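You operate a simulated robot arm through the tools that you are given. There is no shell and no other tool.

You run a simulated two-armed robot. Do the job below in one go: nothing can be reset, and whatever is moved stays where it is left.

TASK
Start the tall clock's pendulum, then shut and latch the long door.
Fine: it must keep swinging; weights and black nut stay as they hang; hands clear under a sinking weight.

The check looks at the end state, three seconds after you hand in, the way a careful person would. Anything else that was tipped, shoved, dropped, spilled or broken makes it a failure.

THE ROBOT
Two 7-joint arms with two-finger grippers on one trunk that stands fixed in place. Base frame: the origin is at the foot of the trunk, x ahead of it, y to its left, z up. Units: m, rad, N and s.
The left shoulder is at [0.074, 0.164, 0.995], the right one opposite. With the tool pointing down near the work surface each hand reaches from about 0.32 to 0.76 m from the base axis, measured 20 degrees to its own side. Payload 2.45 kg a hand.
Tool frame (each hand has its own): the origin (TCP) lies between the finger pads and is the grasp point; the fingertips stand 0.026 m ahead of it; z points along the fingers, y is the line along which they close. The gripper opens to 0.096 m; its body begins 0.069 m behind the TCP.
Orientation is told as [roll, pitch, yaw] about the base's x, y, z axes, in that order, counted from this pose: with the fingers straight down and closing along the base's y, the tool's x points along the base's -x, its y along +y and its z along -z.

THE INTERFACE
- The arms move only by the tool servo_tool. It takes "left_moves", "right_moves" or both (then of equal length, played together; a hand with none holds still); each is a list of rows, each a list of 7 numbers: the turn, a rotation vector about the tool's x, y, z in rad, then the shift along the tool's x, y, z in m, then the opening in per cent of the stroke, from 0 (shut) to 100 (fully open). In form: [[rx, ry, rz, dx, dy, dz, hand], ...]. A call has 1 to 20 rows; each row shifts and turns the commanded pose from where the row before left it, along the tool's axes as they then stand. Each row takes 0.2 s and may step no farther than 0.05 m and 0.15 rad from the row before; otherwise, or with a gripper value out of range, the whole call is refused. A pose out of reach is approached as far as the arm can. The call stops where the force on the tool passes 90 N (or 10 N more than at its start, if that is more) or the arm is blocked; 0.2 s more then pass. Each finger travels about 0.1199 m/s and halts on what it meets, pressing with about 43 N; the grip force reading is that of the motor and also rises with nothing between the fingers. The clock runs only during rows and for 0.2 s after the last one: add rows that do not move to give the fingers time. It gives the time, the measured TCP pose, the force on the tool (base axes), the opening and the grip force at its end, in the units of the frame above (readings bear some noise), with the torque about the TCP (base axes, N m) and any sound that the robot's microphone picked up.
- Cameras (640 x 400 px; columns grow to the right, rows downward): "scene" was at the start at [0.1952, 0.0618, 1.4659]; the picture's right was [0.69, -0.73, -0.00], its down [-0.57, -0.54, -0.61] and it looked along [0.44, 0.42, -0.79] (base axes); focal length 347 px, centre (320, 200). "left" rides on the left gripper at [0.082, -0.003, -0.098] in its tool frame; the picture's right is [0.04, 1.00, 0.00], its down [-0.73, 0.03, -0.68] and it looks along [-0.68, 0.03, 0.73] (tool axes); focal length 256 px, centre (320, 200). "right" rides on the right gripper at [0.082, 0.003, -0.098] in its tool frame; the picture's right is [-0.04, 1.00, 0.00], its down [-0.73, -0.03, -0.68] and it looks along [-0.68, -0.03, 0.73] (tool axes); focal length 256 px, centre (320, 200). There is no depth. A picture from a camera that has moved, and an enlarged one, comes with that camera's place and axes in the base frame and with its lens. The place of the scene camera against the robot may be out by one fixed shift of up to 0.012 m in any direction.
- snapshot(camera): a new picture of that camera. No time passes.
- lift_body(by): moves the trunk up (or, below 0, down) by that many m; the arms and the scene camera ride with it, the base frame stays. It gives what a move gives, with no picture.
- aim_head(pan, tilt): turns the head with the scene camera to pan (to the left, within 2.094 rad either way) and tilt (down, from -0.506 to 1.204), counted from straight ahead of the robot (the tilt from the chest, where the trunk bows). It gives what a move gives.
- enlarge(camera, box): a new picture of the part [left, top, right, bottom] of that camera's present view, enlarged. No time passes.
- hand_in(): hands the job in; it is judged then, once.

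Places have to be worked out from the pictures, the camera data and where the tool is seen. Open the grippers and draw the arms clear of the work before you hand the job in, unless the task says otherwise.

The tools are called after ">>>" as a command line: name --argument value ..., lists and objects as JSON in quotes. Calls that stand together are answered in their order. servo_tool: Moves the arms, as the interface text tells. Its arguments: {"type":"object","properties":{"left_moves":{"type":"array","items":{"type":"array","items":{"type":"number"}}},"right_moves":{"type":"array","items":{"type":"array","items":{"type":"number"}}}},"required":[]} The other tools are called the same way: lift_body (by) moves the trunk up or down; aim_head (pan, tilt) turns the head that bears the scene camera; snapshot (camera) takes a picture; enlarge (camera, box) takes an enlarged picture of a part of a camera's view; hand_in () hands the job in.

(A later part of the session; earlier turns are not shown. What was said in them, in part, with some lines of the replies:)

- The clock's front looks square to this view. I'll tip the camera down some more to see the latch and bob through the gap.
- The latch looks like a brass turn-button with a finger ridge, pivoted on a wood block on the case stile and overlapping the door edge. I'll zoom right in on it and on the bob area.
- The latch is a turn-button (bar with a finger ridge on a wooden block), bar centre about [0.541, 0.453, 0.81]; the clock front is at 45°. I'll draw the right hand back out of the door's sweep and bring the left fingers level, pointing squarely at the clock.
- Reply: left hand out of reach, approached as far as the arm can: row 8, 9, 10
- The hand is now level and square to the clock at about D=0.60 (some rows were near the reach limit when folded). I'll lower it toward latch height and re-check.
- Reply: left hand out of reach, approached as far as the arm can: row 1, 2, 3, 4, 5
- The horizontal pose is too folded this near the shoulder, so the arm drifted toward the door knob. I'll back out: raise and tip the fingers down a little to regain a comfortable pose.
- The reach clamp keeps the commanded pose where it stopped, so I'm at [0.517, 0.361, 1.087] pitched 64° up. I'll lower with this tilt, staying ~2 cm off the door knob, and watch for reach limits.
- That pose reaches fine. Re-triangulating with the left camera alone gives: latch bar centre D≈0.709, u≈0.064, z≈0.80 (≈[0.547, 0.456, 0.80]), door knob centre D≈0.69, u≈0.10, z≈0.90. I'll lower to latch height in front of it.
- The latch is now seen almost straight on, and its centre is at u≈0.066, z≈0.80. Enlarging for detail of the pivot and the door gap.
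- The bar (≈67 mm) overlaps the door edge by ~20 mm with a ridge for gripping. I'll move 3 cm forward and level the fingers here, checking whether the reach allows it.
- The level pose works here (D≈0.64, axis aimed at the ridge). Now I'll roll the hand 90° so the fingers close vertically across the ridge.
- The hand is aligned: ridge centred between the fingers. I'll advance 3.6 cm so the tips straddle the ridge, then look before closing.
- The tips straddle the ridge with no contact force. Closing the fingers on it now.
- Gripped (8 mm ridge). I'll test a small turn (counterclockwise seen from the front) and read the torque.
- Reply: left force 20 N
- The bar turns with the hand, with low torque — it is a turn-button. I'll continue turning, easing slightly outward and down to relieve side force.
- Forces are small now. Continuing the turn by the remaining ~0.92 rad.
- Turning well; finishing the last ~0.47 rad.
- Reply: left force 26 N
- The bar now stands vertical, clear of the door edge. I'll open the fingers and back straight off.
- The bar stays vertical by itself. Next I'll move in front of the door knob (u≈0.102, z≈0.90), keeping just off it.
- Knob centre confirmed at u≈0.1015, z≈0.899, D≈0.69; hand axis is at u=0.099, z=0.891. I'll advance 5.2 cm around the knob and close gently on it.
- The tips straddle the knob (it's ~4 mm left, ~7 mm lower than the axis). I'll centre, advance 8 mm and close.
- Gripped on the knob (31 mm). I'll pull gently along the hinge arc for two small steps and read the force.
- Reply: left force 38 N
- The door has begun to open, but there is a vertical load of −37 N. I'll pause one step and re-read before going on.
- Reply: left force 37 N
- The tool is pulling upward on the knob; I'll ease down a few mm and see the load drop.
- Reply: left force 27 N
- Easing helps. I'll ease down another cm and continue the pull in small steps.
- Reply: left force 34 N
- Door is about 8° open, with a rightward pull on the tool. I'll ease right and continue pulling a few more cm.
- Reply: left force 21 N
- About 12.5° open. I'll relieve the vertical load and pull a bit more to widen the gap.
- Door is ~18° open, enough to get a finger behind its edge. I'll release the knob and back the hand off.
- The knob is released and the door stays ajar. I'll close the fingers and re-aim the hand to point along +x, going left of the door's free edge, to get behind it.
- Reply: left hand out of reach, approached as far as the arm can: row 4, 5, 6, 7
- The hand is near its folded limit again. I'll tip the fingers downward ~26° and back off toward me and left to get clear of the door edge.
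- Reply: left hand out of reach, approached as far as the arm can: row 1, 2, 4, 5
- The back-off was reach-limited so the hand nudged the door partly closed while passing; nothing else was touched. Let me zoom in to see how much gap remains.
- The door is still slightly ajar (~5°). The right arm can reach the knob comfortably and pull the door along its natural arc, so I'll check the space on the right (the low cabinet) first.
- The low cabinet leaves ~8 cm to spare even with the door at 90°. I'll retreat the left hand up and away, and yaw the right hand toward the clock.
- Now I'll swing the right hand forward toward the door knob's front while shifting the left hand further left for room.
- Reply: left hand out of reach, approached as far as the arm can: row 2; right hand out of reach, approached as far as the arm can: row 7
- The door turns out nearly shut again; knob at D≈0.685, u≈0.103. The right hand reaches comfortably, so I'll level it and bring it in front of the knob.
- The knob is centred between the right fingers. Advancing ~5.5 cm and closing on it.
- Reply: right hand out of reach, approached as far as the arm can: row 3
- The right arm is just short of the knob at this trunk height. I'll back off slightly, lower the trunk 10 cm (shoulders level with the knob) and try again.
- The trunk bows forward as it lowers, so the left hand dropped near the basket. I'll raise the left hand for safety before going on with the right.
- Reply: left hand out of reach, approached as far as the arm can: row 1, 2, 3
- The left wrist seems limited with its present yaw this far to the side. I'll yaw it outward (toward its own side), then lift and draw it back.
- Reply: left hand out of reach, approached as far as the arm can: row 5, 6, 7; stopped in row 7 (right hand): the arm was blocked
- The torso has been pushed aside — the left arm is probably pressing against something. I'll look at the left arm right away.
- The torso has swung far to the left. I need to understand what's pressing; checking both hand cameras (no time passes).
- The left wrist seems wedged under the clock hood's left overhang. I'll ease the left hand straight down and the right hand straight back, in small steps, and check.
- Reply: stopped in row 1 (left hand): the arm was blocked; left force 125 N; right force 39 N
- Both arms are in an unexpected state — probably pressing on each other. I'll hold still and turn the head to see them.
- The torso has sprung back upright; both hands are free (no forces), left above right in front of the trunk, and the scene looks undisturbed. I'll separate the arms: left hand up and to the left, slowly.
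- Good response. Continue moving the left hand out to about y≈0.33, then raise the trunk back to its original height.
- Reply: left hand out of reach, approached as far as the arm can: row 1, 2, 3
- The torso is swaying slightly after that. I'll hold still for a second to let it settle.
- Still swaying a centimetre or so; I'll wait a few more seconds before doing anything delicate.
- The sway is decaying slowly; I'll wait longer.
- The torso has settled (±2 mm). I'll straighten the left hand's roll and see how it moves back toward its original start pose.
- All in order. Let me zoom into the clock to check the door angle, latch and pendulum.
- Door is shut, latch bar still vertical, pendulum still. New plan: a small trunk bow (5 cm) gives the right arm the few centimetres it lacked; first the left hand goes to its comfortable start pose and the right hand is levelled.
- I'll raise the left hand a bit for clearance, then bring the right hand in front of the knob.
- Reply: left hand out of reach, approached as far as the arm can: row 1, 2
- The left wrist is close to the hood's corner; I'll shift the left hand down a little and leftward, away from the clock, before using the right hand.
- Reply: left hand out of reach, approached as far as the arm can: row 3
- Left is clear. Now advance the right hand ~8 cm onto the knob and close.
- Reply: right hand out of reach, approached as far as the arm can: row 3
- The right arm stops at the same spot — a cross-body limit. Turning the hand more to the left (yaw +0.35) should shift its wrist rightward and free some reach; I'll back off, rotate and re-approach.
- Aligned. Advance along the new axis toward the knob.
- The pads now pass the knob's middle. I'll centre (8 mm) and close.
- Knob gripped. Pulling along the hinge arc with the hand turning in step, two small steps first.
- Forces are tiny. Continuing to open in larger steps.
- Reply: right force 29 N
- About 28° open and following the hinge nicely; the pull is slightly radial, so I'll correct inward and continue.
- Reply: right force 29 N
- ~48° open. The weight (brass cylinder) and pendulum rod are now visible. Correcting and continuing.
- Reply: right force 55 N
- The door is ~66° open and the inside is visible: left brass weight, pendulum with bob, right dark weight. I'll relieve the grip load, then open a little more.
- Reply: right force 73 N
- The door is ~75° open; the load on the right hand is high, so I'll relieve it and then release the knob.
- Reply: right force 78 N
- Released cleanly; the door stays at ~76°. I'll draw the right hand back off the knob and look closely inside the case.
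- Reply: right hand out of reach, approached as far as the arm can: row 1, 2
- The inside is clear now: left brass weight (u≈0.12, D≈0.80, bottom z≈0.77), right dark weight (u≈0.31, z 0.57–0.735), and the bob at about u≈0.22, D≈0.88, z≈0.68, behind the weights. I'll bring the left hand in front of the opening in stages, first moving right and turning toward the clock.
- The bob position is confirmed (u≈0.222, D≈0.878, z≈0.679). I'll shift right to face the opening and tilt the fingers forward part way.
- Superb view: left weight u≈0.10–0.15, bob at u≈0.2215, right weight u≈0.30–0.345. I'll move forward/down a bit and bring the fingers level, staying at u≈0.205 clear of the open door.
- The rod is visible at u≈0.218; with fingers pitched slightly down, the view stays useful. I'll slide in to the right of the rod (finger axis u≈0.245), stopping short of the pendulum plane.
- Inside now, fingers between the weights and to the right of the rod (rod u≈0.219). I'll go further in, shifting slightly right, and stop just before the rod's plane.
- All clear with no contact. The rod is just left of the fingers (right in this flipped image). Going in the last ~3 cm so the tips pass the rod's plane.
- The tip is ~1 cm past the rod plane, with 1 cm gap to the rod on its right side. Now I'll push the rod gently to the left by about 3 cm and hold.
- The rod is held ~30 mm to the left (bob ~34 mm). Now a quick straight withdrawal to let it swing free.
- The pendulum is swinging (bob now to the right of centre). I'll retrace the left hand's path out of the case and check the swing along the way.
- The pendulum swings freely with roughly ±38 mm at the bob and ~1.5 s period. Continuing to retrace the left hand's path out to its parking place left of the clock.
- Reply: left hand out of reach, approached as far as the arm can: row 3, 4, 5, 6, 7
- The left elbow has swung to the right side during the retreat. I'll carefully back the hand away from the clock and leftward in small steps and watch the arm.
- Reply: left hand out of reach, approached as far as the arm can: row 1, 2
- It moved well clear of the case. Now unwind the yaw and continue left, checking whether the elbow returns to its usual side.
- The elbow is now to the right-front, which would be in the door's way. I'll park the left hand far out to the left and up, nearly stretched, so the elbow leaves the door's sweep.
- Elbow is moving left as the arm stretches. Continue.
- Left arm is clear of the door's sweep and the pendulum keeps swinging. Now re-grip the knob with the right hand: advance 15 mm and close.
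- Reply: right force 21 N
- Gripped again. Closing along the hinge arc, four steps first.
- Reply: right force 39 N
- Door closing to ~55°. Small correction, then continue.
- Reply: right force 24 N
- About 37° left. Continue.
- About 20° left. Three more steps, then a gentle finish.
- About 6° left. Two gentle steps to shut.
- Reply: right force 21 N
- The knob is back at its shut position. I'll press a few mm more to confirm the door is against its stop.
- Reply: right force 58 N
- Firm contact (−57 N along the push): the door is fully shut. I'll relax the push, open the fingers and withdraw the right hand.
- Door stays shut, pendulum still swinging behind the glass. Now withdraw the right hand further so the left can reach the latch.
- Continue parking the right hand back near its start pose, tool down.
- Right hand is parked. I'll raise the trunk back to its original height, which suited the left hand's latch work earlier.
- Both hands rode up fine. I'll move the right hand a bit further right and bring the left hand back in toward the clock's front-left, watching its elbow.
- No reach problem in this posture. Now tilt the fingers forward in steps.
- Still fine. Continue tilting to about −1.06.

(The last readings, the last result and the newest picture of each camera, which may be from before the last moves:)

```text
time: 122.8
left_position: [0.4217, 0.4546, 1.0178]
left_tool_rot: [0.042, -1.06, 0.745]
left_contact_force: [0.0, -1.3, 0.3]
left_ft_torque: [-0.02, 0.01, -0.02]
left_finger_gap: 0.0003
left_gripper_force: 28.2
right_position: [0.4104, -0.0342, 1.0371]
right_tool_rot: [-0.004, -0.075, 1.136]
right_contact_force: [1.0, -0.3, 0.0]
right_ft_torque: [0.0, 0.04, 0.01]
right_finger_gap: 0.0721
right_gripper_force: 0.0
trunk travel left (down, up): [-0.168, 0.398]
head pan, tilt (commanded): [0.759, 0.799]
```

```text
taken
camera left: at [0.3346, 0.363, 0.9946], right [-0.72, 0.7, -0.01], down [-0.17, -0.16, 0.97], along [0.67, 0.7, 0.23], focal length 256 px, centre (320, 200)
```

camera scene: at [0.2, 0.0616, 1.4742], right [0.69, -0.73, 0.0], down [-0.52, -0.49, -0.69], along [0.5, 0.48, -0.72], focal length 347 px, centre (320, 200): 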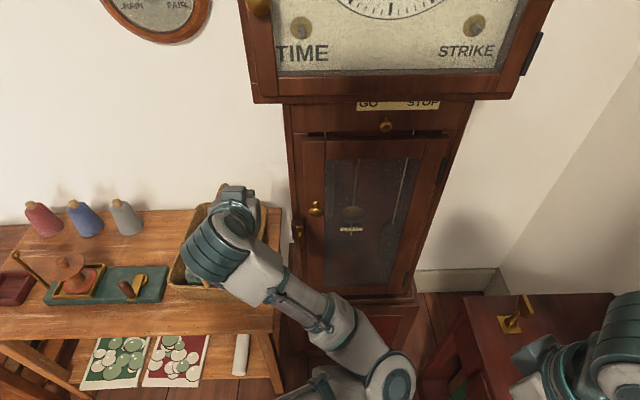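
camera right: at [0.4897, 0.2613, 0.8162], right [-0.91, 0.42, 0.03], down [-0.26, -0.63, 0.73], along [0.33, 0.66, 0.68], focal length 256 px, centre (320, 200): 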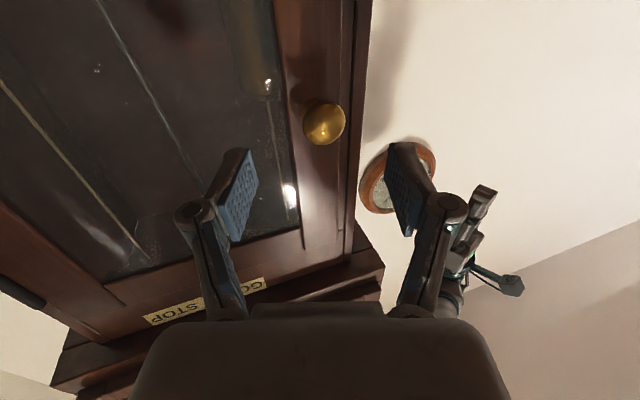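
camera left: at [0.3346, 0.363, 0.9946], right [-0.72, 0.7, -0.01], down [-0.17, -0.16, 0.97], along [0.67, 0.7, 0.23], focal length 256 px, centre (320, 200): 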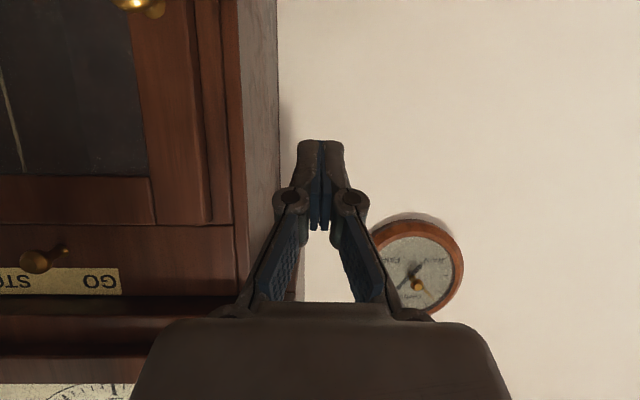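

Lower the left hand to latch height in front of the bar (constant distance from the clock).

>>> servo_tool --left_moves '[[0, 0, 0, 0.0312, -0.0155, 0.0177, 0], [0, 0, 0, 0.0312, -0.0155, 0.0177, 0], [0, 0, 0, 0.0312, -0.0155, 0.0177, 0], [0, 0, 0, 0.0312, -0.0155, 0.0177, 40], [0, 0, 0, 0.0312, -0.0155, 0.0177, 60], [0, 0, 0, 0.0312, -0.0155, 0.0177, 60]]'

>>> snapshot --camera "left"

>>> snapshot --camera "scene"

```text
time: 124.2
left_position: [0.4887, 0.402, 0.815]
left_tool_rot: [0.041, -1.095, 0.758]
left_contact_force: [0.3, -0.6, -0.1]
left_ft_torque: [0.0, 0.02, -0.01]
left_finger_gap: 0.0575
left_gripper_force: 0.0
right_position: [0.4097, -0.0341, 1.0371]
right_tool_rot: [-0.005, -0.073, 1.135]
right_contact_force: [0.0, 0.2, 0.7]
right_ft_torque: [-0.05, 0.04, -0.02]
right_finger_gap: 0.0718
right_gripper_force: 0.0
trunk travel left (down, up): [-0.168, 0.398]
head pan, tilt (commanded): [0.759, 0.799]
```

```text
taken
camera left: at [0.4027, 0.3095, 0.7873], right [-0.73, 0.69, -0.02], down [-0.2, -0.18, 0.96], along [0.66, 0.7, 0.27], focal length 256 px, centre (320, 200)
```

left: 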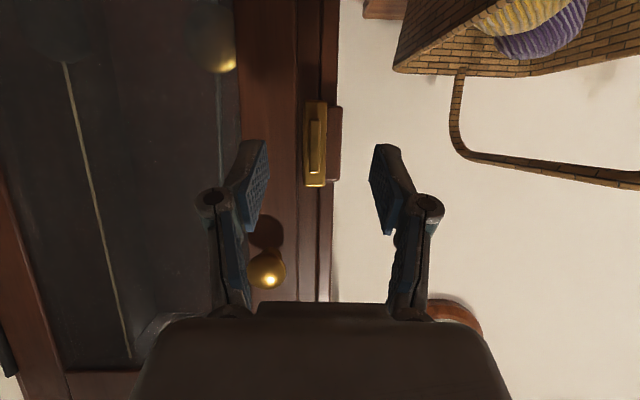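

```text
taken
camera scene: at [0.1995, 0.0614, 1.4742], right [0.69, -0.73, 0.0], down [-0.52, -0.49, -0.69], along [0.5, 0.48, -0.72], focal length 347 px, centre (320, 200)
```

scene: 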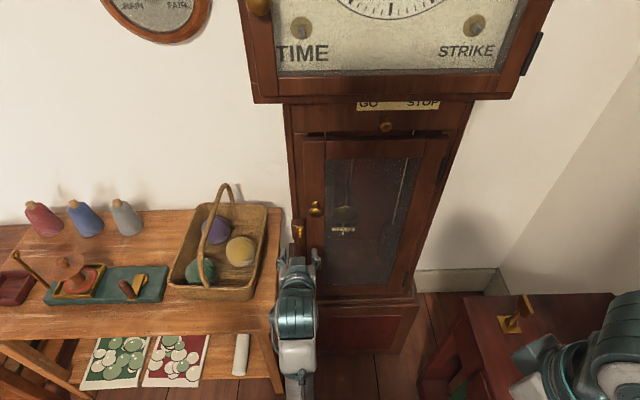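

The bar stands vertical at u≈0.065, z≈0.80, right ahead of the fingers. Now level the hand.

>>> servo_tool --left_moves '[[0, -0.15, 0, 0.005, 0, 0, 60], [0, -0.15, 0, 0.005, 0, 0, 60], [0, -0.15, 0, 0.005, 0, 0, 60], [0, -0.026, 0, 0, 0, 0, 60], [0, 0, 0, 0, 0, 0, 60]]'

>>> snapshot --camera "left"

>>> snapshot --camera "scene"

```text
time: 125.4
left_position: [0.485, 0.3899, 0.7988]
left_tool_rot: [0.972, -1.555, -0.19]
left_contact_force: [-0.2, 1.3, -0.4]
left_ft_torque: [0.01, 0.0, 0.01]
left_finger_gap: 0.0575
left_gripper_force: 0.0
right_position: [0.4096, -0.0345, 1.0389]
right_tool_rot: [-0.005, -0.076, 1.136]
right_contact_force: [0.6, 0.2, -0.2]
right_ft_torque: [0.01, 0.01, 0.01]
right_finger_gap: 0.0721
right_gripper_force: 0.1
trunk travel left (down, up): [-0.168, 0.398]
head pan, tilt (commanded): [0.759, 0.799]
```

```text
taken
camera left: at [0.4169, 0.3185, 0.7174], right [-0.7, 0.71, -0.03], down [-0.49, -0.46, 0.74], along [0.51, 0.53, 0.67], focal length 256 px, centre (320, 200)
```

left: 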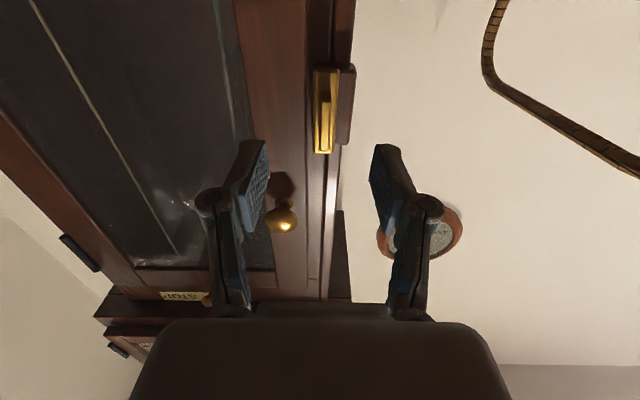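

```text
taken
camera scene: at [0.1984, 0.0611, 1.4744], right [0.69, -0.73, 0.0], down [-0.52, -0.49, -0.69], along [0.5, 0.48, -0.72], focal length 347 px, centre (320, 200)
```

scene: 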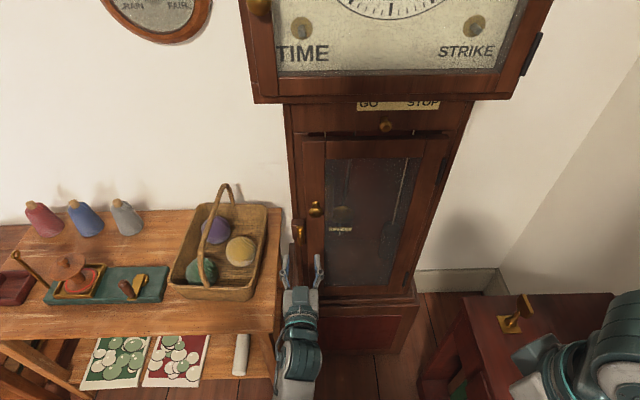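

Level and aligned (axis u≈0.067 vs bar 0.065). Advance ~5.9 cm so the tips straddle the vertical ridge.

>>> servo_tool --left_moves '[[0, 0, 0, 0, 0.001, 0.02, 60], [0, 0, 0, 0, 0.001, 0.02, 60], [0, 0, 0, 0, 0.001, 0.018, 60], [0, 0, 0, 0, 0, 0, 60]]'

>>> snapshot --camera "left"

>>> enlarge --camera "scene" --box '[260, 180, 400, 320]'

```text
time: 126.4
left_position: [0.5204, 0.4328, 0.7838]
left_tool_rot: [0.506, -1.529, 0.275]
left_contact_force: [0.3, 0.2, 0.9]
left_ft_torque: [0.02, -0.01, 0.0]
left_finger_gap: 0.0579
left_gripper_force: 0.1
right_position: [0.4102, -0.035, 1.0379]
right_tool_rot: [-0.004, -0.074, 1.136]
right_contact_force: [0.9, -0.7, -0.5]
right_ft_torque: [0.03, -0.01, 0.03]
right_finger_gap: 0.0716
right_gripper_force: 0.0
trunk travel left (down, up): [-0.168, 0.398]
head pan, tilt (commanded): [0.759, 0.799]
```

```text
taken
camera left: at [0.4495, 0.3587, 0.705], right [-0.71, 0.71, -0.02], down [-0.47, -0.45, 0.76], along [0.53, 0.54, 0.65], focal length 256 px, centre (320, 200)
```

left: 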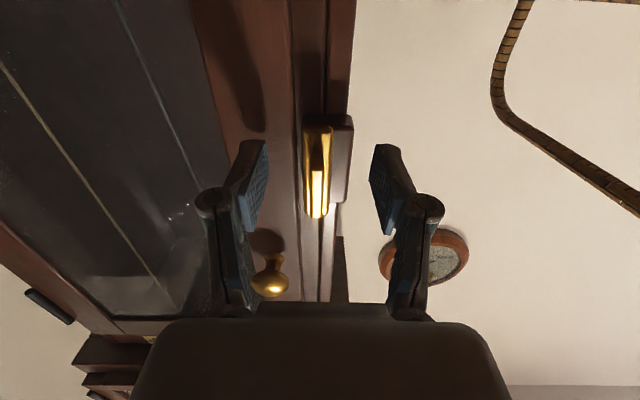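

```text
2.86 times, centred on (330, 250) of scene
camera zoom: at [0.1987, 0.0615, 1.4744], right [0.69, -0.73, 0.0], down [-0.52, -0.49, -0.69], along [0.5, 0.48, -0.72], focal length 991 px, centre (291, 57)
```

zoom: 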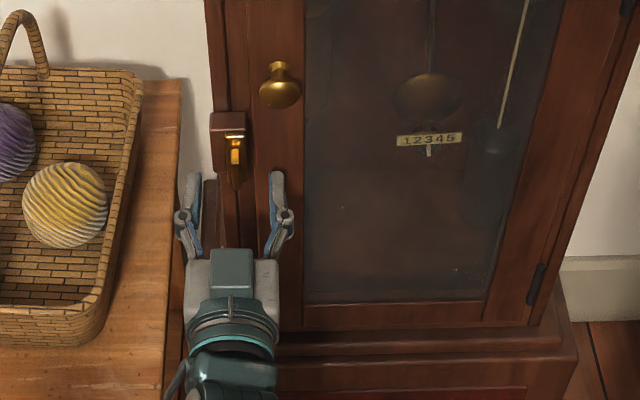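

The hand sagged to z=0.784; raise 1.5 cm to centre on the pivot, then close on the ridge.

>>> servo_tool --left_moves '[[0, -0.04, 0, -0.015, 0, 0, 60], [0, 0, 0, 0, 0, 0, 60]]'

>>> snapshot --camera "left"

```text
time: 127.0
left_position: [0.5205, 0.4302, 0.7988]
left_tool_rot: [1.79, -1.551, -1.009]
left_contact_force: [0.3, 0.8, -0.9]
left_ft_torque: [-0.01, -0.01, -0.01]
left_finger_gap: 0.0576
left_gripper_force: 0.0
right_position: [0.4101, -0.0339, 1.0376]
right_tool_rot: [-0.005, -0.073, 1.134]
right_contact_force: [-0.3, -0.3, -0.6]
right_ft_torque: [-0.01, 0.02, -0.03]
right_finger_gap: 0.072
right_gripper_force: 0.0
trunk travel left (down, up): [-0.168, 0.398]
head pan, tilt (commanded): [0.759, 0.799]
```

```text
taken
camera left: at [0.4518, 0.3599, 0.7168], right [-0.7, 0.71, -0.02], down [-0.49, -0.47, 0.73], along [0.51, 0.52, 0.68], focal length 256 px, centre (320, 200)
```

left: 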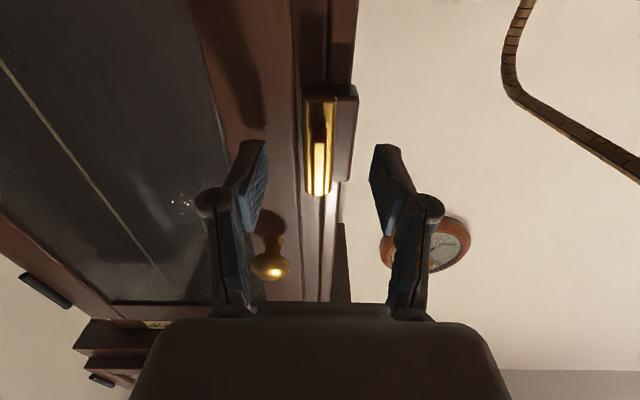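

Good alignment. Advance 5 mm and close.

>>> servo_tool --left_moves '[[0, 0, 0, 0, 0, 0.005, 60], [0, 0, 0, 0, 0, 0, 0], [0, 0, 0, 0, 0, 0, 0], [0, 0, 0, 0, 0, 0, 0]]'

>>> snapshot --camera "left"

```text
time: 128.0
left_position: [0.5244, 0.4328, 0.8012]
left_tool_rot: [1.739, -1.547, -0.957]
left_contact_force: [-11.6, -9.6, -4.4]
left_ft_torque: [-0.27, 0.26, 0.08]
left_finger_gap: 0.008
left_gripper_force: 36.1
right_position: [0.4094, -0.0361, 1.0377]
right_tool_rot: [-0.006, -0.077, 1.137]
right_contact_force: [-0.7, -0.5, -0.4]
right_ft_torque: [-0.03, -0.01, 0.04]
right_finger_gap: 0.072
right_gripper_force: 0.0
trunk travel left (down, up): [-0.168, 0.398]
head pan, tilt (commanded): [0.759, 0.799]
```

```text
taken
camera left: at [0.455, 0.3622, 0.7175], right [-0.7, 0.71, -0.02], down [-0.49, -0.47, 0.73], along [0.51, 0.52, 0.68], focal length 256 px, centre (320, 200)
```

left: 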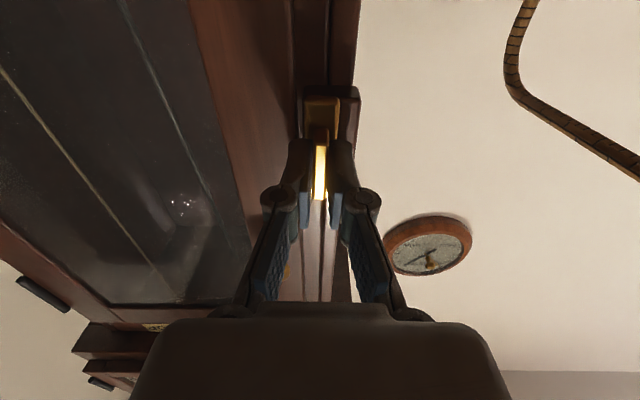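

Gripped on the ridge. Turning the bar back (clockwise seen from the front) in steps.

>>> servo_tool --left_moves '[[0, 0, 0.15, 0, 0, -0.0005, 0], [0, 0, 0.15, 0, 0, 0, 0], [0, 0, 0.15, 0, 0, 0, 0]]'

>>> snapshot --camera "left"

```text
time: 128.8
left_position: [0.5235, 0.4327, 0.7992]
left_tool_rot: [1.576, -1.097, -0.793]
left_contact_force: [-15.9, -16.2, -12.9]
left_ft_torque: [-0.45, 0.45, 0.16]
left_finger_gap: 0.0078
left_gripper_force: 36.2
right_position: [0.4109, -0.0357, 1.0369]
right_tool_rot: [-0.006, -0.076, 1.135]
right_contact_force: [0.0, 0.8, 1.0]
right_ft_torque: [0.0, -0.04, 0.03]
right_finger_gap: 0.0722
right_gripper_force: 0.2
trunk travel left (down, up): [-0.168, 0.398]
head pan, tilt (commanded): [0.759, 0.799]
```

```text
taken
camera left: at [0.4296, 0.3876, 0.7253], right [-0.64, 0.64, 0.42], down [-0.27, -0.7, 0.66], along [0.72, 0.31, 0.62], focal length 256 px, centre (320, 200)
```

left: 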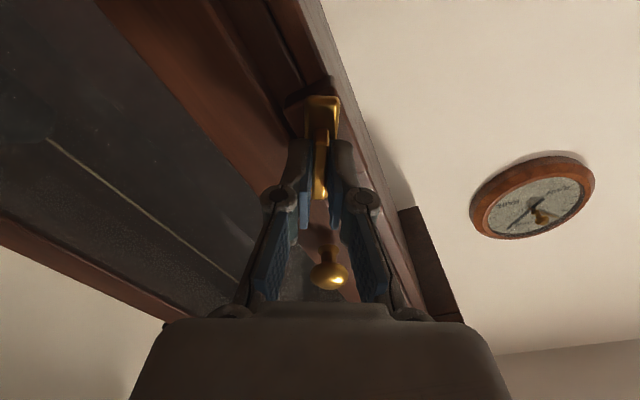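

Turning well. Continue.

>>> servo_tool --left_moves '[[0, 0, 0.15, 0, 0, -0.001, 0], [0, 0, 0.15, 0, 0, -0.001, 0], [0, 0, 0.15, 0, 0, 0, 0], [0, 0, 0.15, 0, 0, 0, 0]]'

>>> servo_tool --left_moves '[[0, 0, 0.15, 0, 0, 0, 0], [0, 0, 0.15, 0, 0, 0, 0], [0, 0, 0.15, 0, 0, 0, 0]]'

>>> snapshot --camera "left"

>>> enlarge --camera "scene" --box '[260, 180, 400, 320]'

```text
time: 129.8
left_position: [0.5238, 0.4331, 0.8]
left_tool_rot: [1.578, -0.499, -0.794]
left_contact_force: [6.1, -4.8, -8.5]
left_ft_torque: [-0.13, 0.12, -0.17]
left_finger_gap: 0.0079
left_gripper_force: 35.5
right_position: [0.4111, -0.0348, 1.0374]
right_tool_rot: [-0.003, -0.072, 1.136]
right_contact_force: [0.3, -0.5, 0.3]
right_ft_torque: [0.0, 0.01, 0.02]
right_finger_gap: 0.0721
right_gripper_force: 0.1
trunk travel left (down, up): [-0.168, 0.398]
head pan, tilt (commanded): [0.759, 0.799]
```

```text
time: 130.6
left_position: [0.5236, 0.4333, 0.7999]
left_tool_rot: [1.576, -0.049, -0.792]
left_contact_force: [15.4, 0.5, -2.8]
left_ft_torque: [-0.01, 0.0, -1.2]
left_finger_gap: 0.0082
left_gripper_force: 35.9
right_position: [0.4111, -0.0328, 1.0365]
right_tool_rot: [-0.006, -0.071, 1.137]
right_contact_force: [-0.3, 0.2, -0.2]
right_ft_torque: [0.0, 0.03, -0.02]
right_finger_gap: 0.0719
right_gripper_force: 0.0
trunk travel left (down, up): [-0.168, 0.398]
head pan, tilt (commanded): [0.759, 0.799]
```

```text
taken
camera left: at [0.3964, 0.4211, 0.7918], right [-0.07, 0.06, 1.0], down [0.03, -1.0, 0.06], along [1.0, 0.04, 0.06], focal length 256 px, centre (320, 200)
```

left: 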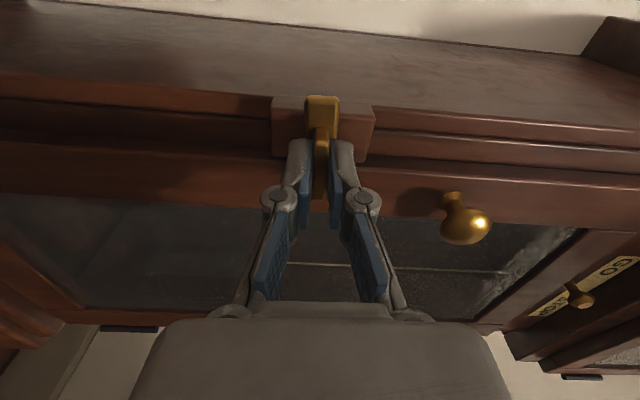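

```text
2.86 times, centred on (330, 250) of scene
camera zoom: at [0.2019, 0.0621, 1.4739], right [0.69, -0.73, 0.0], down [-0.52, -0.49, -0.69], along [0.5, 0.48, -0.72], focal length 991 px, centre (291, 57)
```

zoom: 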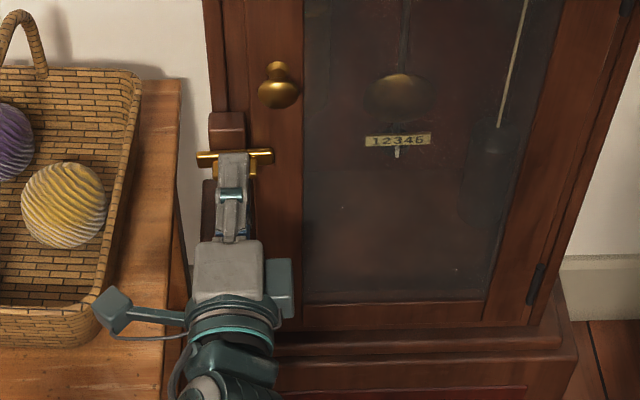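

The bar is across the door edge again; a last 0.05 rad to level it, then release and back off.

>>> servo_tool --left_moves '[[0, 0, 0.05, 0, 0, 0, 0], [0, 0, 0, 0, 0, 0, 0], [0, 0, 0, 0, 0, 0, 30], [0, 0, 0, 0, 0, 0, 60], [0, 0, 0, 0, 0, 0, 60], [0, 0, 0, 0, 0, -0.02, 60], [0, 0, 0, 0, 0, -0.02, 60], [0, 0, 0, 0, 0, 0, 60]]'

>>> snapshot --camera "left"

>>> enlarge --camera "scene" --box '[260, 180, 400, 320]'

```text
time: 132.4
left_position: [0.493, 0.4068, 0.8016]
left_tool_rot: [1.574, -0.002, -0.789]
left_contact_force: [1.1, -0.4, -0.3]
left_ft_torque: [-0.02, 0.02, 0.02]
left_finger_gap: 0.0576
left_gripper_force: 0.1
right_position: [0.4096, -0.0338, 1.0375]
right_tool_rot: [-0.005, -0.074, 1.137]
right_contact_force: [0.1, 0.6, -0.5]
right_ft_torque: [0.0, 0.03, -0.01]
right_finger_gap: 0.072
right_gripper_force: 0.0
trunk travel left (down, up): [-0.168, 0.398]
head pan, tilt (commanded): [0.759, 0.799]
```

```text
taken
camera left: at [0.3663, 0.3935, 0.7964], right [-0.03, 0.03, 1.0], down [0.04, -1.0, 0.03], along [1.0, 0.04, 0.03], focal length 256 px, centre (320, 200)
```

left: 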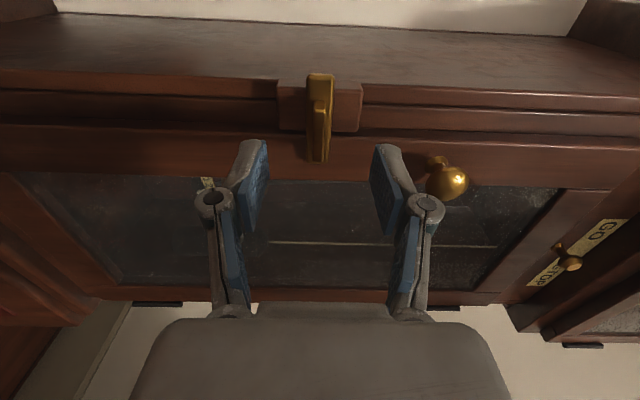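

```text
2.86 times, centred on (330, 250) of scene
camera zoom: at [0.1989, 0.0617, 1.4743], right [0.69, -0.73, 0.0], down [-0.52, -0.49, -0.69], along [0.5, 0.48, -0.72], focal length 991 px, centre (291, 57)
```

zoom: 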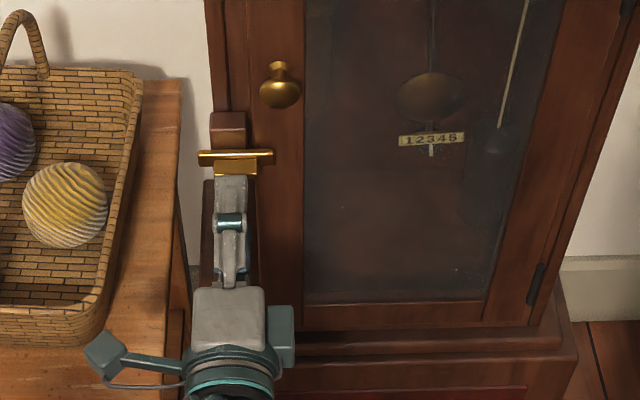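

The bar is level across the door edge, looking exactly as at the start: latched. I'll back off a bit more, roll the hand back and retrace out.

>>> servo_tool --left_moves '[[0, 0, 0, 0, 0, -0.015, 40], [0, 0, -0.15, 0, 0, 0, 20], [0, 0, -0.15, 0, 0, 0, 20], [0, 0, -0.15, 0, 0, 0, 20], [0, 0, -0.15, 0, 0, 0, 20], [0, 0, -0.15, 0, 0, 0, 20], [0, 0, -0.15, 0, 0, 0, 20], [0, 0, -0.15, 0, 0, 0, 20], [0, 0, -0.15, 0, 0, 0, 20], [0, 0, -0.15, 0, 0, 0, 20], [0, 0, -0.15, 0, 0, 0, 20], [0, 0, -0.07, 0, 0, 0, 20]]'

>>> snapshot --camera "left"

>>> snapshot --camera "scene"

```text
time: 135.0
left_position: [0.4834, 0.3974, 0.8021]
left_tool_rot: [2.8, -1.559, -2.018]
left_contact_force: [0.0, -0.1, 0.2]
left_ft_torque: [-0.02, 0.02, 0.0]
left_finger_gap: 0.0193
left_gripper_force: 0.1
right_position: [0.4103, -0.0345, 1.0379]
right_tool_rot: [-0.004, -0.073, 1.136]
right_contact_force: [0.5, 0.6, 0.6]
right_ft_torque: [0.02, -0.01, 0.0]
right_finger_gap: 0.0719
right_gripper_force: 0.0
trunk travel left (down, up): [-0.168, 0.398]
head pan, tilt (commanded): [0.759, 0.799]
```

```text
taken
camera left: at [0.4169, 0.3243, 0.7189], right [-0.7, 0.71, -0.04], down [-0.51, -0.47, 0.73], along [0.5, 0.53, 0.69], focal length 256 px, centre (320, 200)
```

left: 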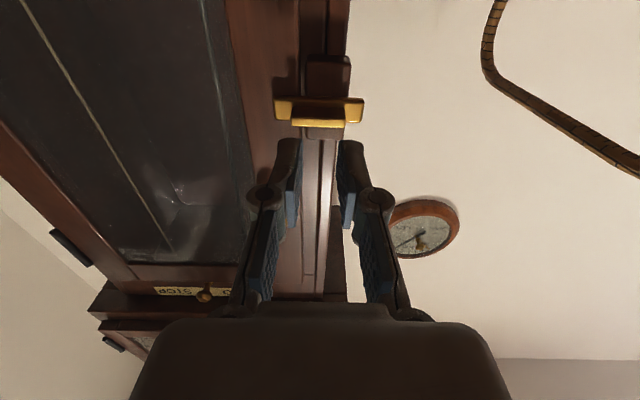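

```text
taken
camera scene: at [0.1985, 0.0611, 1.4745], right [0.69, -0.73, 0.0], down [-0.52, -0.49, -0.69], along [0.5, 0.48, -0.72], focal length 347 px, centre (320, 200)
```

scene: 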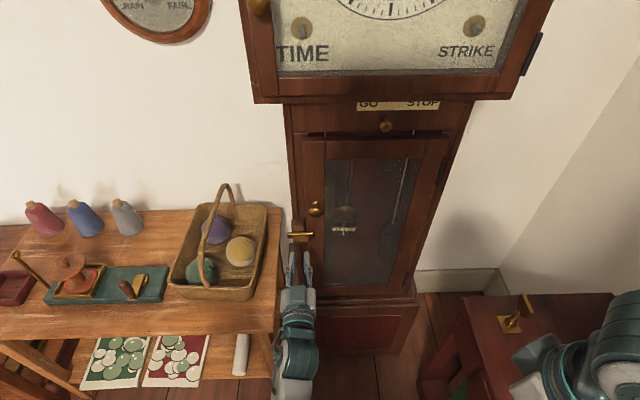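

Retrace the left hand's approach path upward and out.

>>> servo_tool --left_moves '[[0, 0.026, 0, 0, 0, 0, 20], [0, 0.15, 0, -0.005, 0, 0, 20], [0, 0.15, 0, -0.005, 0, 0, 20], [0, 0.15, 0, -0.005, 0, 0, 20], [0, 0, 0, -0.0312, 0.0155, -0.0177, 20], [0, 0, 0, -0.0312, 0.0155, -0.0177, 20], [0, 0, 0, -0.0312, 0.0155, -0.0177, 20], [0, 0, 0, -0.0312, 0.0155, -0.0177, 20], [0, 0, 0, -0.0312, 0.0155, -0.0177, 20], [0, 0, 0, -0.0312, 0.0155, -0.0177, 20]]'

>>> snapshot --camera "scene"

```text
time: 137.2
left_position: [0.4226, 0.459, 1.0315]
left_tool_rot: [0.0, -1.098, 0.782]
left_contact_force: [0.1, -0.1, 0.8]
left_ft_torque: [-0.01, 0.0, -0.03]
left_finger_gap: 0.0195
left_gripper_force: 0.0
left hand out of reach, approached as far as the arm can: row 7, 8
right_position: [0.4089, -0.0333, 1.0382]
right_tool_rot: [-0.006, -0.071, 1.137]
right_contact_force: [-0.6, 0.7, -1.0]
right_ft_torque: [0.02, 0.0, 0.04]
right_finger_gap: 0.072
right_gripper_force: 0.2
trunk travel left (down, up): [-0.168, 0.398]
head pan, tilt (commanded): [0.759, 0.799]
```

```text
taken
camera scene: at [0.1989, 0.0625, 1.4744], right [0.69, -0.73, 0.0], down [-0.52, -0.49, -0.69], along [0.5, 0.48, -0.72], focal length 347 px, centre (320, 200)
```

scene: 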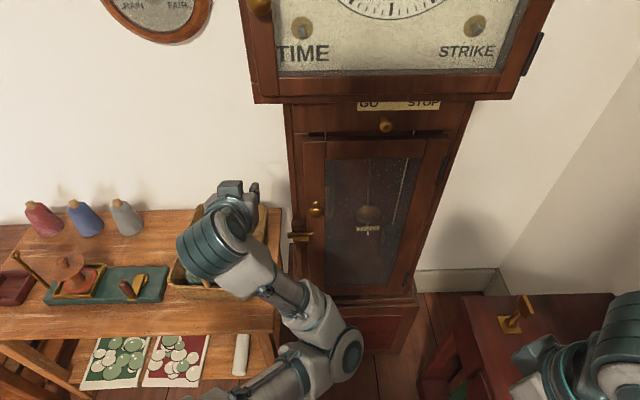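

Bring the left hand tool-down and out to the left, clear of the clock.

>>> servo_tool --left_moves '[[0, 0.15, 0, 0, 0, 0, 20], [0, 0.15, 0, 0, 0, 0, 20], [0, 0.15, 0, 0, 0, 0, 20], [0, 0.15, 0, 0, 0, 0, 20], [0, 0.15, 0, 0, 0, 0, 20], [0, 0.15, 0, 0, 0, 0, 50], [0, 0.15, 0, 0, 0, 0, 50], [0, 0, 0.08, -0.0109, 0.0269, -0.015, 50], [0, 0, 0.08, -0.0109, 0.0269, -0.015, 50], [0, 0, 0.08, -0.0109, 0.0269, -0.015, 50], [0, 0, 0.08, -0.0109, 0.0269, -0.015, 50]]'

>>> snapshot --camera "scene"

>>> enlarge --camera "scene" --box '[270, 90, 470, 310]'

```text
time: 139.6
left_position: [0.389, 0.5711, 1.0911]
left_tool_rot: [0.013, -0.046, 0.46]
left_contact_force: [-0.1, 1.1, 0.7]
left_ft_torque: [0.01, -0.01, 0.03]
left_finger_gap: 0.0484
left_gripper_force: 0.0
right_position: [0.41, -0.0318, 1.0379]
right_tool_rot: [-0.007, -0.071, 1.137]
right_contact_force: [0.2, 0.2, 0.7]
right_ft_torque: [-0.02, -0.03, -0.04]
right_finger_gap: 0.072
right_gripper_force: 0.0
trunk travel left (down, up): [-0.168, 0.398]
head pan, tilt (commanded): [0.759, 0.799]
```

```text
taken
camera scene: at [0.199, 0.0652, 1.4742], right [0.69, -0.73, 0.0], down [-0.52, -0.5, -0.69], along [0.5, 0.48, -0.72], focal length 347 px, centre (320, 200)
```

scene: 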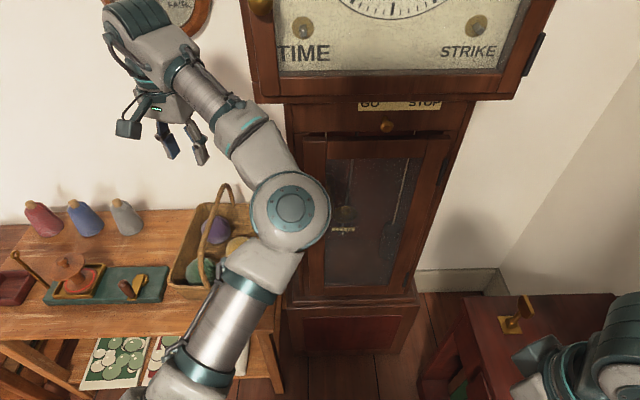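

```text
1.82 times, centred on (370, 200) of scene
camera zoom: at [0.199, 0.0652, 1.4742], right [0.69, -0.73, 0.0], down [-0.52, -0.5, -0.69], along [0.5, 0.48, -0.72], focal length 631 px, centre (229, 200)
```

zoom: 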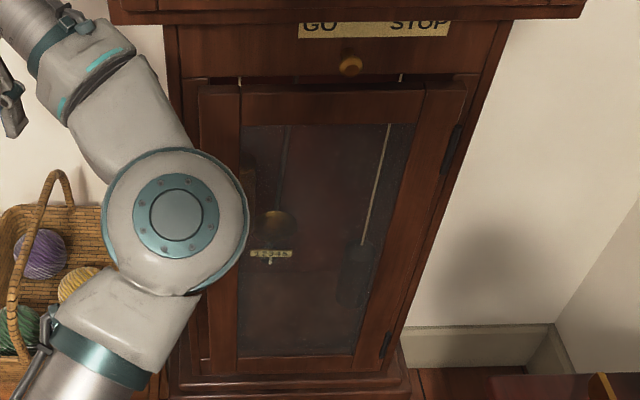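

The bob is ~34 mm left of rest, 41 s after release — the swing isn't dying. I'll sample it over a few moments to gauge the amplitude.

>>> servo_tool --left_moves '[[0, 0, 0, 0, 0, 0, 50]]'

>>> enlarge --camera "scene" --box '[300, 150, 420, 270]'

>>> servo_tool --left_moves '[[0, 0, 0, 0, 0, 0, 50]]'

>>> enlarge --camera "scene" --box '[300, 150, 420, 270]'

>>> servo_tool --left_moves '[[0, 0, 0, 0, 0, 0, 50]]'

>>> enlarge --camera "scene" --box '[300, 150, 420, 270]'

>>> servo_tool --left_moves '[[0, 0, 0, 0, 0, 0, 50]]'

>>> enlarge --camera "scene" --box '[300, 150, 420, 270]'

```text
time: 140.0
left_position: [0.388, 0.5688, 1.0929]
left_tool_rot: [0.015, -0.048, 0.46]
left_contact_force: [-0.2, -0.1, 0.6]
left_ft_torque: [0.03, -0.04, 0.04]
left_finger_gap: 0.0479
left_gripper_force: 0.1
right_position: [0.41, -0.0346, 1.0388]
right_tool_rot: [-0.006, -0.073, 1.138]
right_contact_force: [-0.3, 0.1, -0.2]
right_ft_torque: [0.04, -0.01, 0.05]
right_finger_gap: 0.072
right_gripper_force: 0.0
trunk travel left (down, up): [-0.168, 0.398]
head pan, tilt (commanded): [0.759, 0.799]
```

```text
3.33 times, centred on (360, 210) of scene
camera zoom: at [0.1998, 0.0628, 1.4742], right [0.69, -0.73, 0.0], down [-0.52, -0.49, -0.69], along [0.5, 0.48, -0.72], focal length 1156 px, centre (187, 167)
```

zoom: 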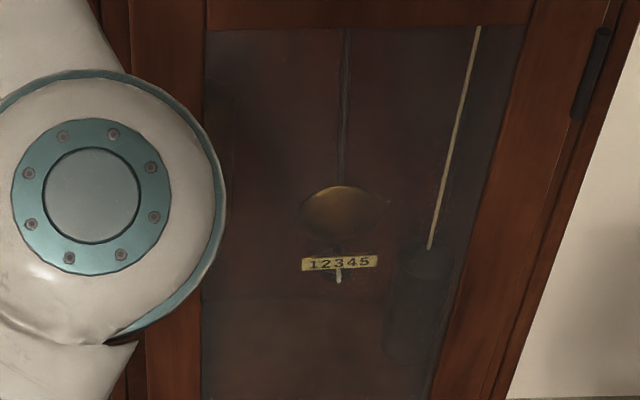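

```text
time: 140.4
left_position: [0.3887, 0.5704, 1.0934]
left_tool_rot: [0.013, -0.047, 0.463]
left_contact_force: [0.4, -0.1, -0.8]
left_ft_torque: [0.02, 0.01, -0.01]
left_finger_gap: 0.0479
left_gripper_force: 0.0
right_position: [0.4104, -0.033, 1.0362]
right_tool_rot: [-0.005, -0.071, 1.136]
right_contact_force: [-0.6, 0.7, -0.2]
right_ft_torque: [0.01, 0.03, 0.0]
right_finger_gap: 0.0721
right_gripper_force: 0.1
trunk travel left (down, up): [-0.168, 0.398]
head pan, tilt (commanded): [0.759, 0.799]
```

```text
3.33 times, centred on (360, 210) of scene
camera zoom: at [0.2, 0.0633, 1.4741], right [0.69, -0.73, 0.0], down [-0.52, -0.49, -0.69], along [0.5, 0.48, -0.72], focal length 1156 px, centre (187, 167)
```

zoom: 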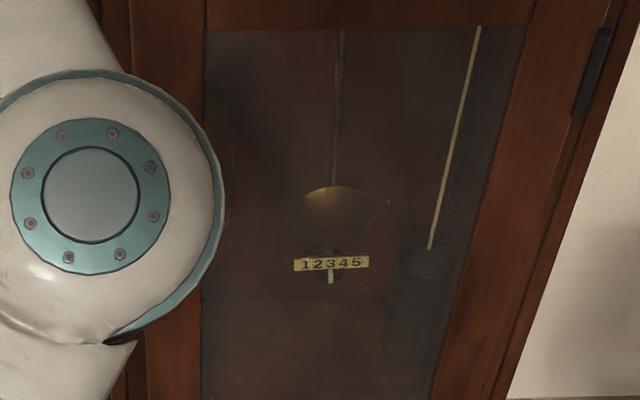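

```text
time: 140.8
left_position: [0.3892, 0.5696, 1.0917]
left_tool_rot: [0.016, -0.047, 0.461]
left_contact_force: [-1.0, -0.8, -0.5]
left_ft_torque: [-0.02, 0.0, -0.01]
left_finger_gap: 0.0478
left_gripper_force: 0.1
right_position: [0.4104, -0.0342, 1.037]
right_tool_rot: [-0.008, -0.071, 1.137]
right_contact_force: [0.5, 0.0, 0.0]
right_ft_torque: [0.01, 0.01, -0.01]
right_finger_gap: 0.0721
right_gripper_force: 0.0
trunk travel left (down, up): [-0.168, 0.398]
head pan, tilt (commanded): [0.759, 0.799]
```

```text
3.33 times, centred on (360, 210) of scene
camera zoom: at [0.2, 0.0634, 1.4741], right [0.69, -0.73, 0.0], down [-0.52, -0.49, -0.69], along [0.5, 0.48, -0.72], focal length 1156 px, centre (187, 167)
```

zoom: 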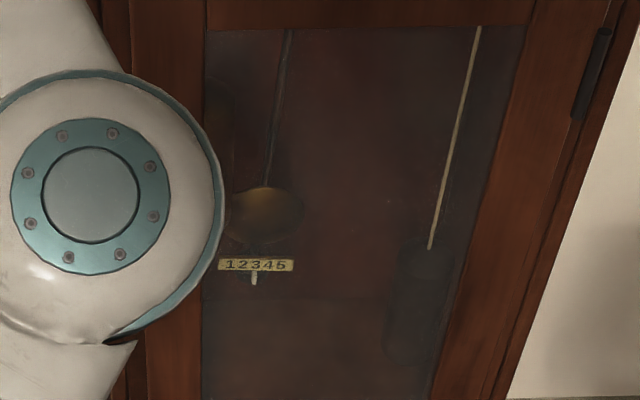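

```text
time: 141.2
left_position: [0.3886, 0.5716, 1.0927]
left_tool_rot: [0.016, -0.046, 0.462]
left_contact_force: [-0.8, -0.6, -0.1]
left_ft_torque: [-0.02, -0.01, -0.01]
left_finger_gap: 0.0482
left_gripper_force: 0.1
right_position: [0.4106, -0.0344, 1.0383]
right_tool_rot: [-0.007, -0.071, 1.138]
right_contact_force: [0.4, -0.3, -0.3]
right_ft_torque: [0.0, -0.02, 0.02]
right_finger_gap: 0.072
right_gripper_force: 0.0
trunk travel left (down, up): [-0.168, 0.398]
head pan, tilt (commanded): [0.759, 0.799]
```

```text
3.33 times, centred on (360, 210) of scene
camera zoom: at [0.1999, 0.0635, 1.4741], right [0.69, -0.73, 0.0], down [-0.52, -0.49, -0.69], along [0.5, 0.48, -0.72], focal length 1156 px, centre (187, 167)
```

zoom: 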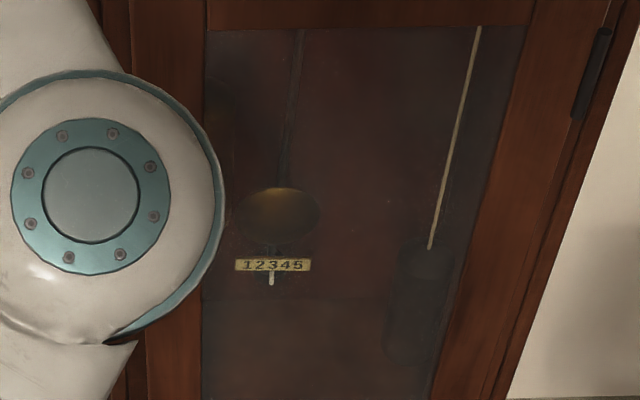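

Fitting those samples gives amplitude ≈44 mm and period ≈1.55 s — the escapement is sustaining (even raising) the swing. I'll move the left arm a bit further aside so the scene camera can see the latch for a final check.

>>> servo_tool --left_moves '[[0, 0, 0, 0, 0.035, -0.02, 60], [0, 0, 0, 0, 0.035, -0.02, 60], [0, 0, 0, 0.0, 0.0, 0, 60], [0, 0, 0, 0, 0, 0, 60], [0, 0, 0, 0, 0, 0, 60]]'

>>> snapshot --camera "scene"

>>> enlarge --camera "scene" --box '[280, 180, 360, 260]'

>>> enlarge --camera "left" --box '[0, 0, 320, 220]'

```text
time: 142.4
left_position: [0.3565, 0.6305, 1.134]
left_tool_rot: [0.016, -0.047, 0.463]
left_contact_force: [0.2, -0.1, 0.4]
left_ft_torque: [0.0, 0.02, -0.04]
left_finger_gap: 0.0576
left_gripper_force: 0.1
right_position: [0.4098, -0.0339, 1.0379]
right_tool_rot: [-0.005, -0.072, 1.136]
right_contact_force: [-0.3, -0.7, 0.4]
right_ft_torque: [0.02, -0.03, 0.01]
right_finger_gap: 0.0724
right_gripper_force: 0.1
trunk travel left (down, up): [-0.168, 0.398]
head pan, tilt (commanded): [0.759, 0.799]
```

```text
taken
camera scene: at [0.1995, 0.0632, 1.4742], right [0.69, -0.73, 0.0], down [-0.52, -0.49, -0.69], along [0.5, 0.48, -0.72], focal length 347 px, centre (320, 200)
```

scene: 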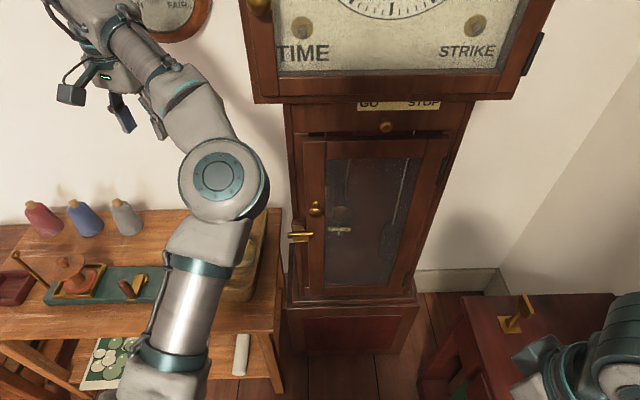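

```text
5.00 times, centred on (320, 220) of scene
camera zoom: at [0.1995, 0.0632, 1.4742], right [0.69, -0.73, 0.0], down [-0.52, -0.49, -0.69], along [0.5, 0.48, -0.72], focal length 1734 px, centre (320, 100)
```

zoom: 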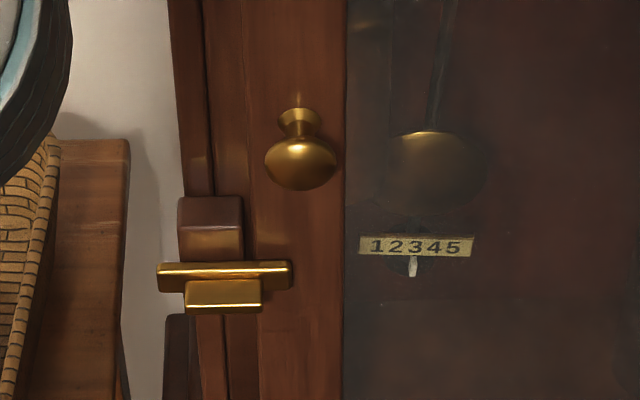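

```text
1.82 times, centred on (160, 110) of left
camera zoom: at [0.2812, 0.5868, 1.2272], right [-0.48, 0.88, 0.01], down [0.62, 0.33, 0.71], along [0.62, 0.35, -0.7], focal length 465 px, centre (611, 364)
```

zoom: 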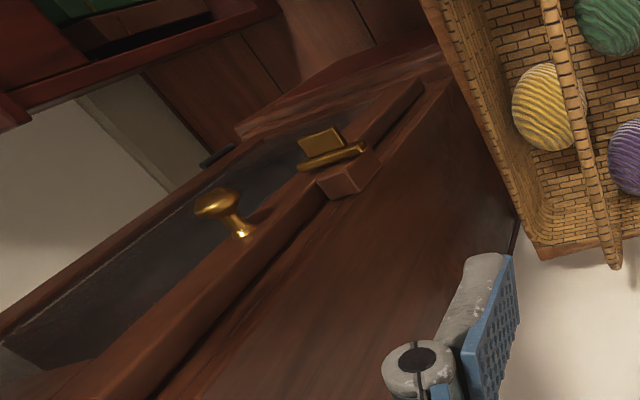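

Door shut and latch level across its edge, same as at the start. A last look around to confirm nothing else was disturbed.

>>> aim_head --pan 0.15 --tilt 0.75

>>> snapshot --camera "scene"

>>> aim_head --pan 0.759 --tilt 0.45

>>> snapshot --camera "scene"

>>> snapshot --camera "left"

```text
time: 143.4
left_position: [0.3566, 0.6308, 1.1334]
left_tool_rot: [0.015, -0.048, 0.463]
left_contact_force: [-1.1, 0.7, -1.0]
left_ft_torque: [0.0, -0.02, 0.02]
left_finger_gap: 0.0573
left_gripper_force: 0.1
right_position: [0.4103, -0.0324, 1.0385]
right_tool_rot: [-0.006, -0.07, 1.136]
right_contact_force: [0.6, 0.6, -0.4]
right_ft_torque: [0.01, 0.03, -0.03]
right_finger_gap: 0.0722
right_gripper_force: 0.1
trunk travel left (down, up): [-0.168, 0.398]
head pan, tilt (commanded): [0.15, 0.75]
```

```text
taken
camera scene: at [0.2231, 0.0212, 1.4781], right [0.15, -0.99, 0.0], down [-0.68, -0.1, -0.73], along [0.72, 0.11, -0.69], focal length 347 px, centre (320, 200)
```

scene: 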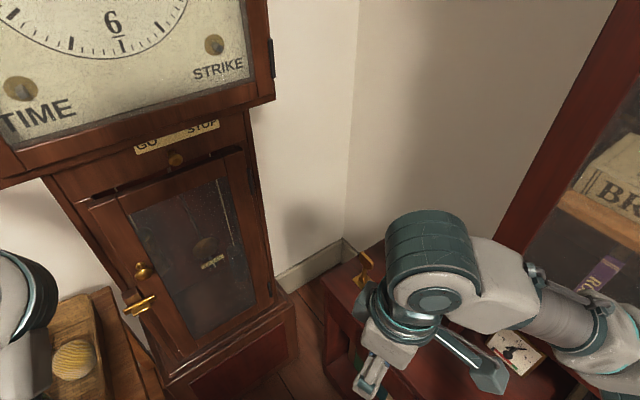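

```text
time: 144.5
left_position: [0.3567, 0.6321, 1.1335]
left_tool_rot: [0.015, -0.046, 0.463]
left_contact_force: [0.1, -0.4, 0.2]
left_ft_torque: [0.02, 0.01, 0.04]
left_finger_gap: 0.0574
left_gripper_force: 0.2
right_position: [0.4101, -0.0336, 1.0382]
right_tool_rot: [-0.006, -0.072, 1.136]
right_contact_force: [0.0, -0.5, -0.3]
right_ft_torque: [0.03, 0.01, 0.02]
right_finger_gap: 0.072
right_gripper_force: 0.0
trunk travel left (down, up): [-0.168, 0.398]
head pan, tilt (commanded): [0.759, 0.45]
```

```text
taken
camera scene: at [0.208, 0.0718, 1.5045], right [0.69, -0.73, 0.0], down [-0.32, -0.3, -0.9], along [0.65, 0.62, -0.44], focal length 347 px, centre (320, 200)
```

scene: 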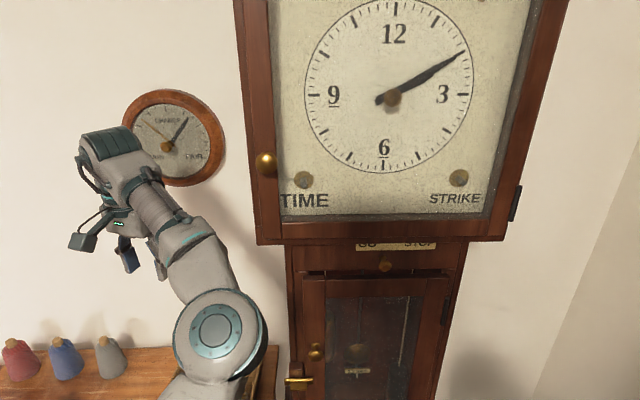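

```text
taken
camera left: at [0.2814, 0.587, 1.227], right [-0.48, 0.88, 0.01], down [0.62, 0.33, 0.71], along [0.62, 0.35, -0.7], focal length 256 px, centre (320, 200)
```

left: 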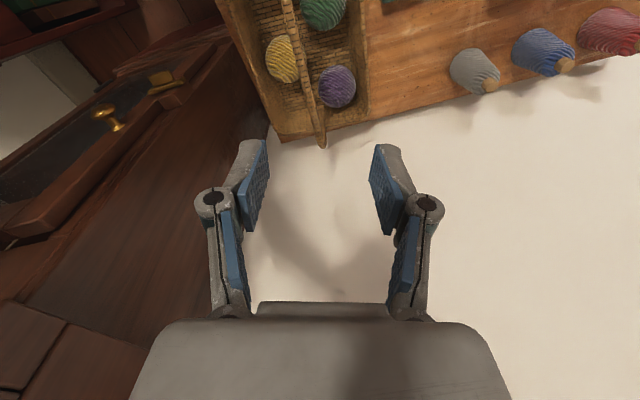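

Everything looks undisturbed: table, basket, cabinet, dial and barometer as before; the pendulum is swinging behind the shut, latched door. I'll open both grippers fully and then hand in.

>>> servo_tool --left_moves '[[0, 0, 0, 0, 0, 0, 100], [0, 0, 0, 0, 0, 0, 100], [0, 0, 0, 0, 0, 0, 100]]' --right_moves '[[0, 0, 0, 0, 0, 0, 100], [0, 0, 0, 0, 0, 0, 100], [0, 0, 0, 0, 0, 0, 100]]'

>>> enlarge --camera "scene" --box '[270, 230, 470, 400]'

```text
time: 145.3
left_position: [0.3553, 0.6307, 1.1329]
left_tool_rot: [0.014, -0.048, 0.462]
left_contact_force: [0.4, 0.9, -0.6]
left_ft_torque: [-0.03, 0.01, -0.03]
left_finger_gap: 0.0962
left_gripper_force: 0.0
right_position: [0.411, -0.0334, 1.0381]
right_tool_rot: [-0.006, -0.071, 1.136]
right_contact_force: [0.5, 0.4, 0.4]
right_ft_torque: [0.0, 0.01, 0.01]
right_finger_gap: 0.0961
right_gripper_force: 0.2
trunk travel left (down, up): [-0.168, 0.398]
head pan, tilt (commanded): [0.759, 0.45]
```

```text
2.35 times, centred on (370, 315) of scene
camera zoom: at [0.2079, 0.0719, 1.5045], right [0.69, -0.73, 0.0], down [-0.32, -0.3, -0.9], along [0.65, 0.62, -0.44], focal length 816 px, centre (202, -71)
```

zoom: 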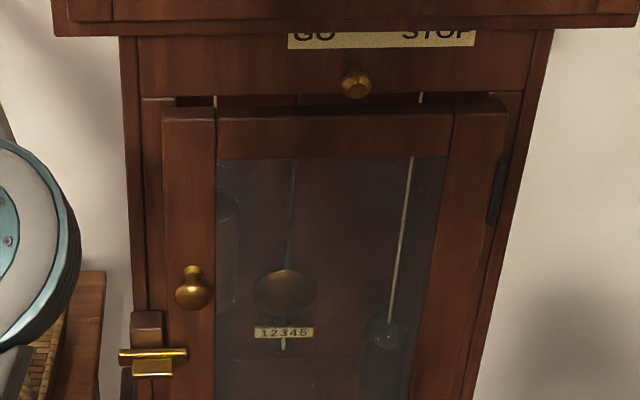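

The pendulum is in mid-swing, the weights hang clear, the door is shut, and the latch bar lies across its edge. Handing in.

>>> hand_in

```text
The job is handed in.
```

The tall clock's pendulum is running, and the long door is shut and latched. I have handed the job in.

- **Pendulum:** I pushed the rod about 3 cm to the left and let it go. About 40 s later the bob was swinging roughly 4.4 cm each side of rest, with a period near 1.55 s. That is more than the starting push, so the clock seems to be driving it. I left the GO/STOP knob alone.
- **Weights and black nut:** I did not touch either. The hand went in between the two weights and was never under one.
- **Door and latch:** I pressed the door against its stop until it resisted firmly. Then I turned the brass bar back across the door edge, and it looks as it did at the start.

**Mishaps:** On the first try at opening it, my hand nudged the door shut again. Later the left arm jammed, probably under the clock hood's left overhang. The trunk swung to the left, and the two arms pressed on each other briefly before it settled. The clock, basket, table, cabinet and barometer all looked unchanged when I checked afterwards.

Both arms are clear of the clock, with the grippers open.
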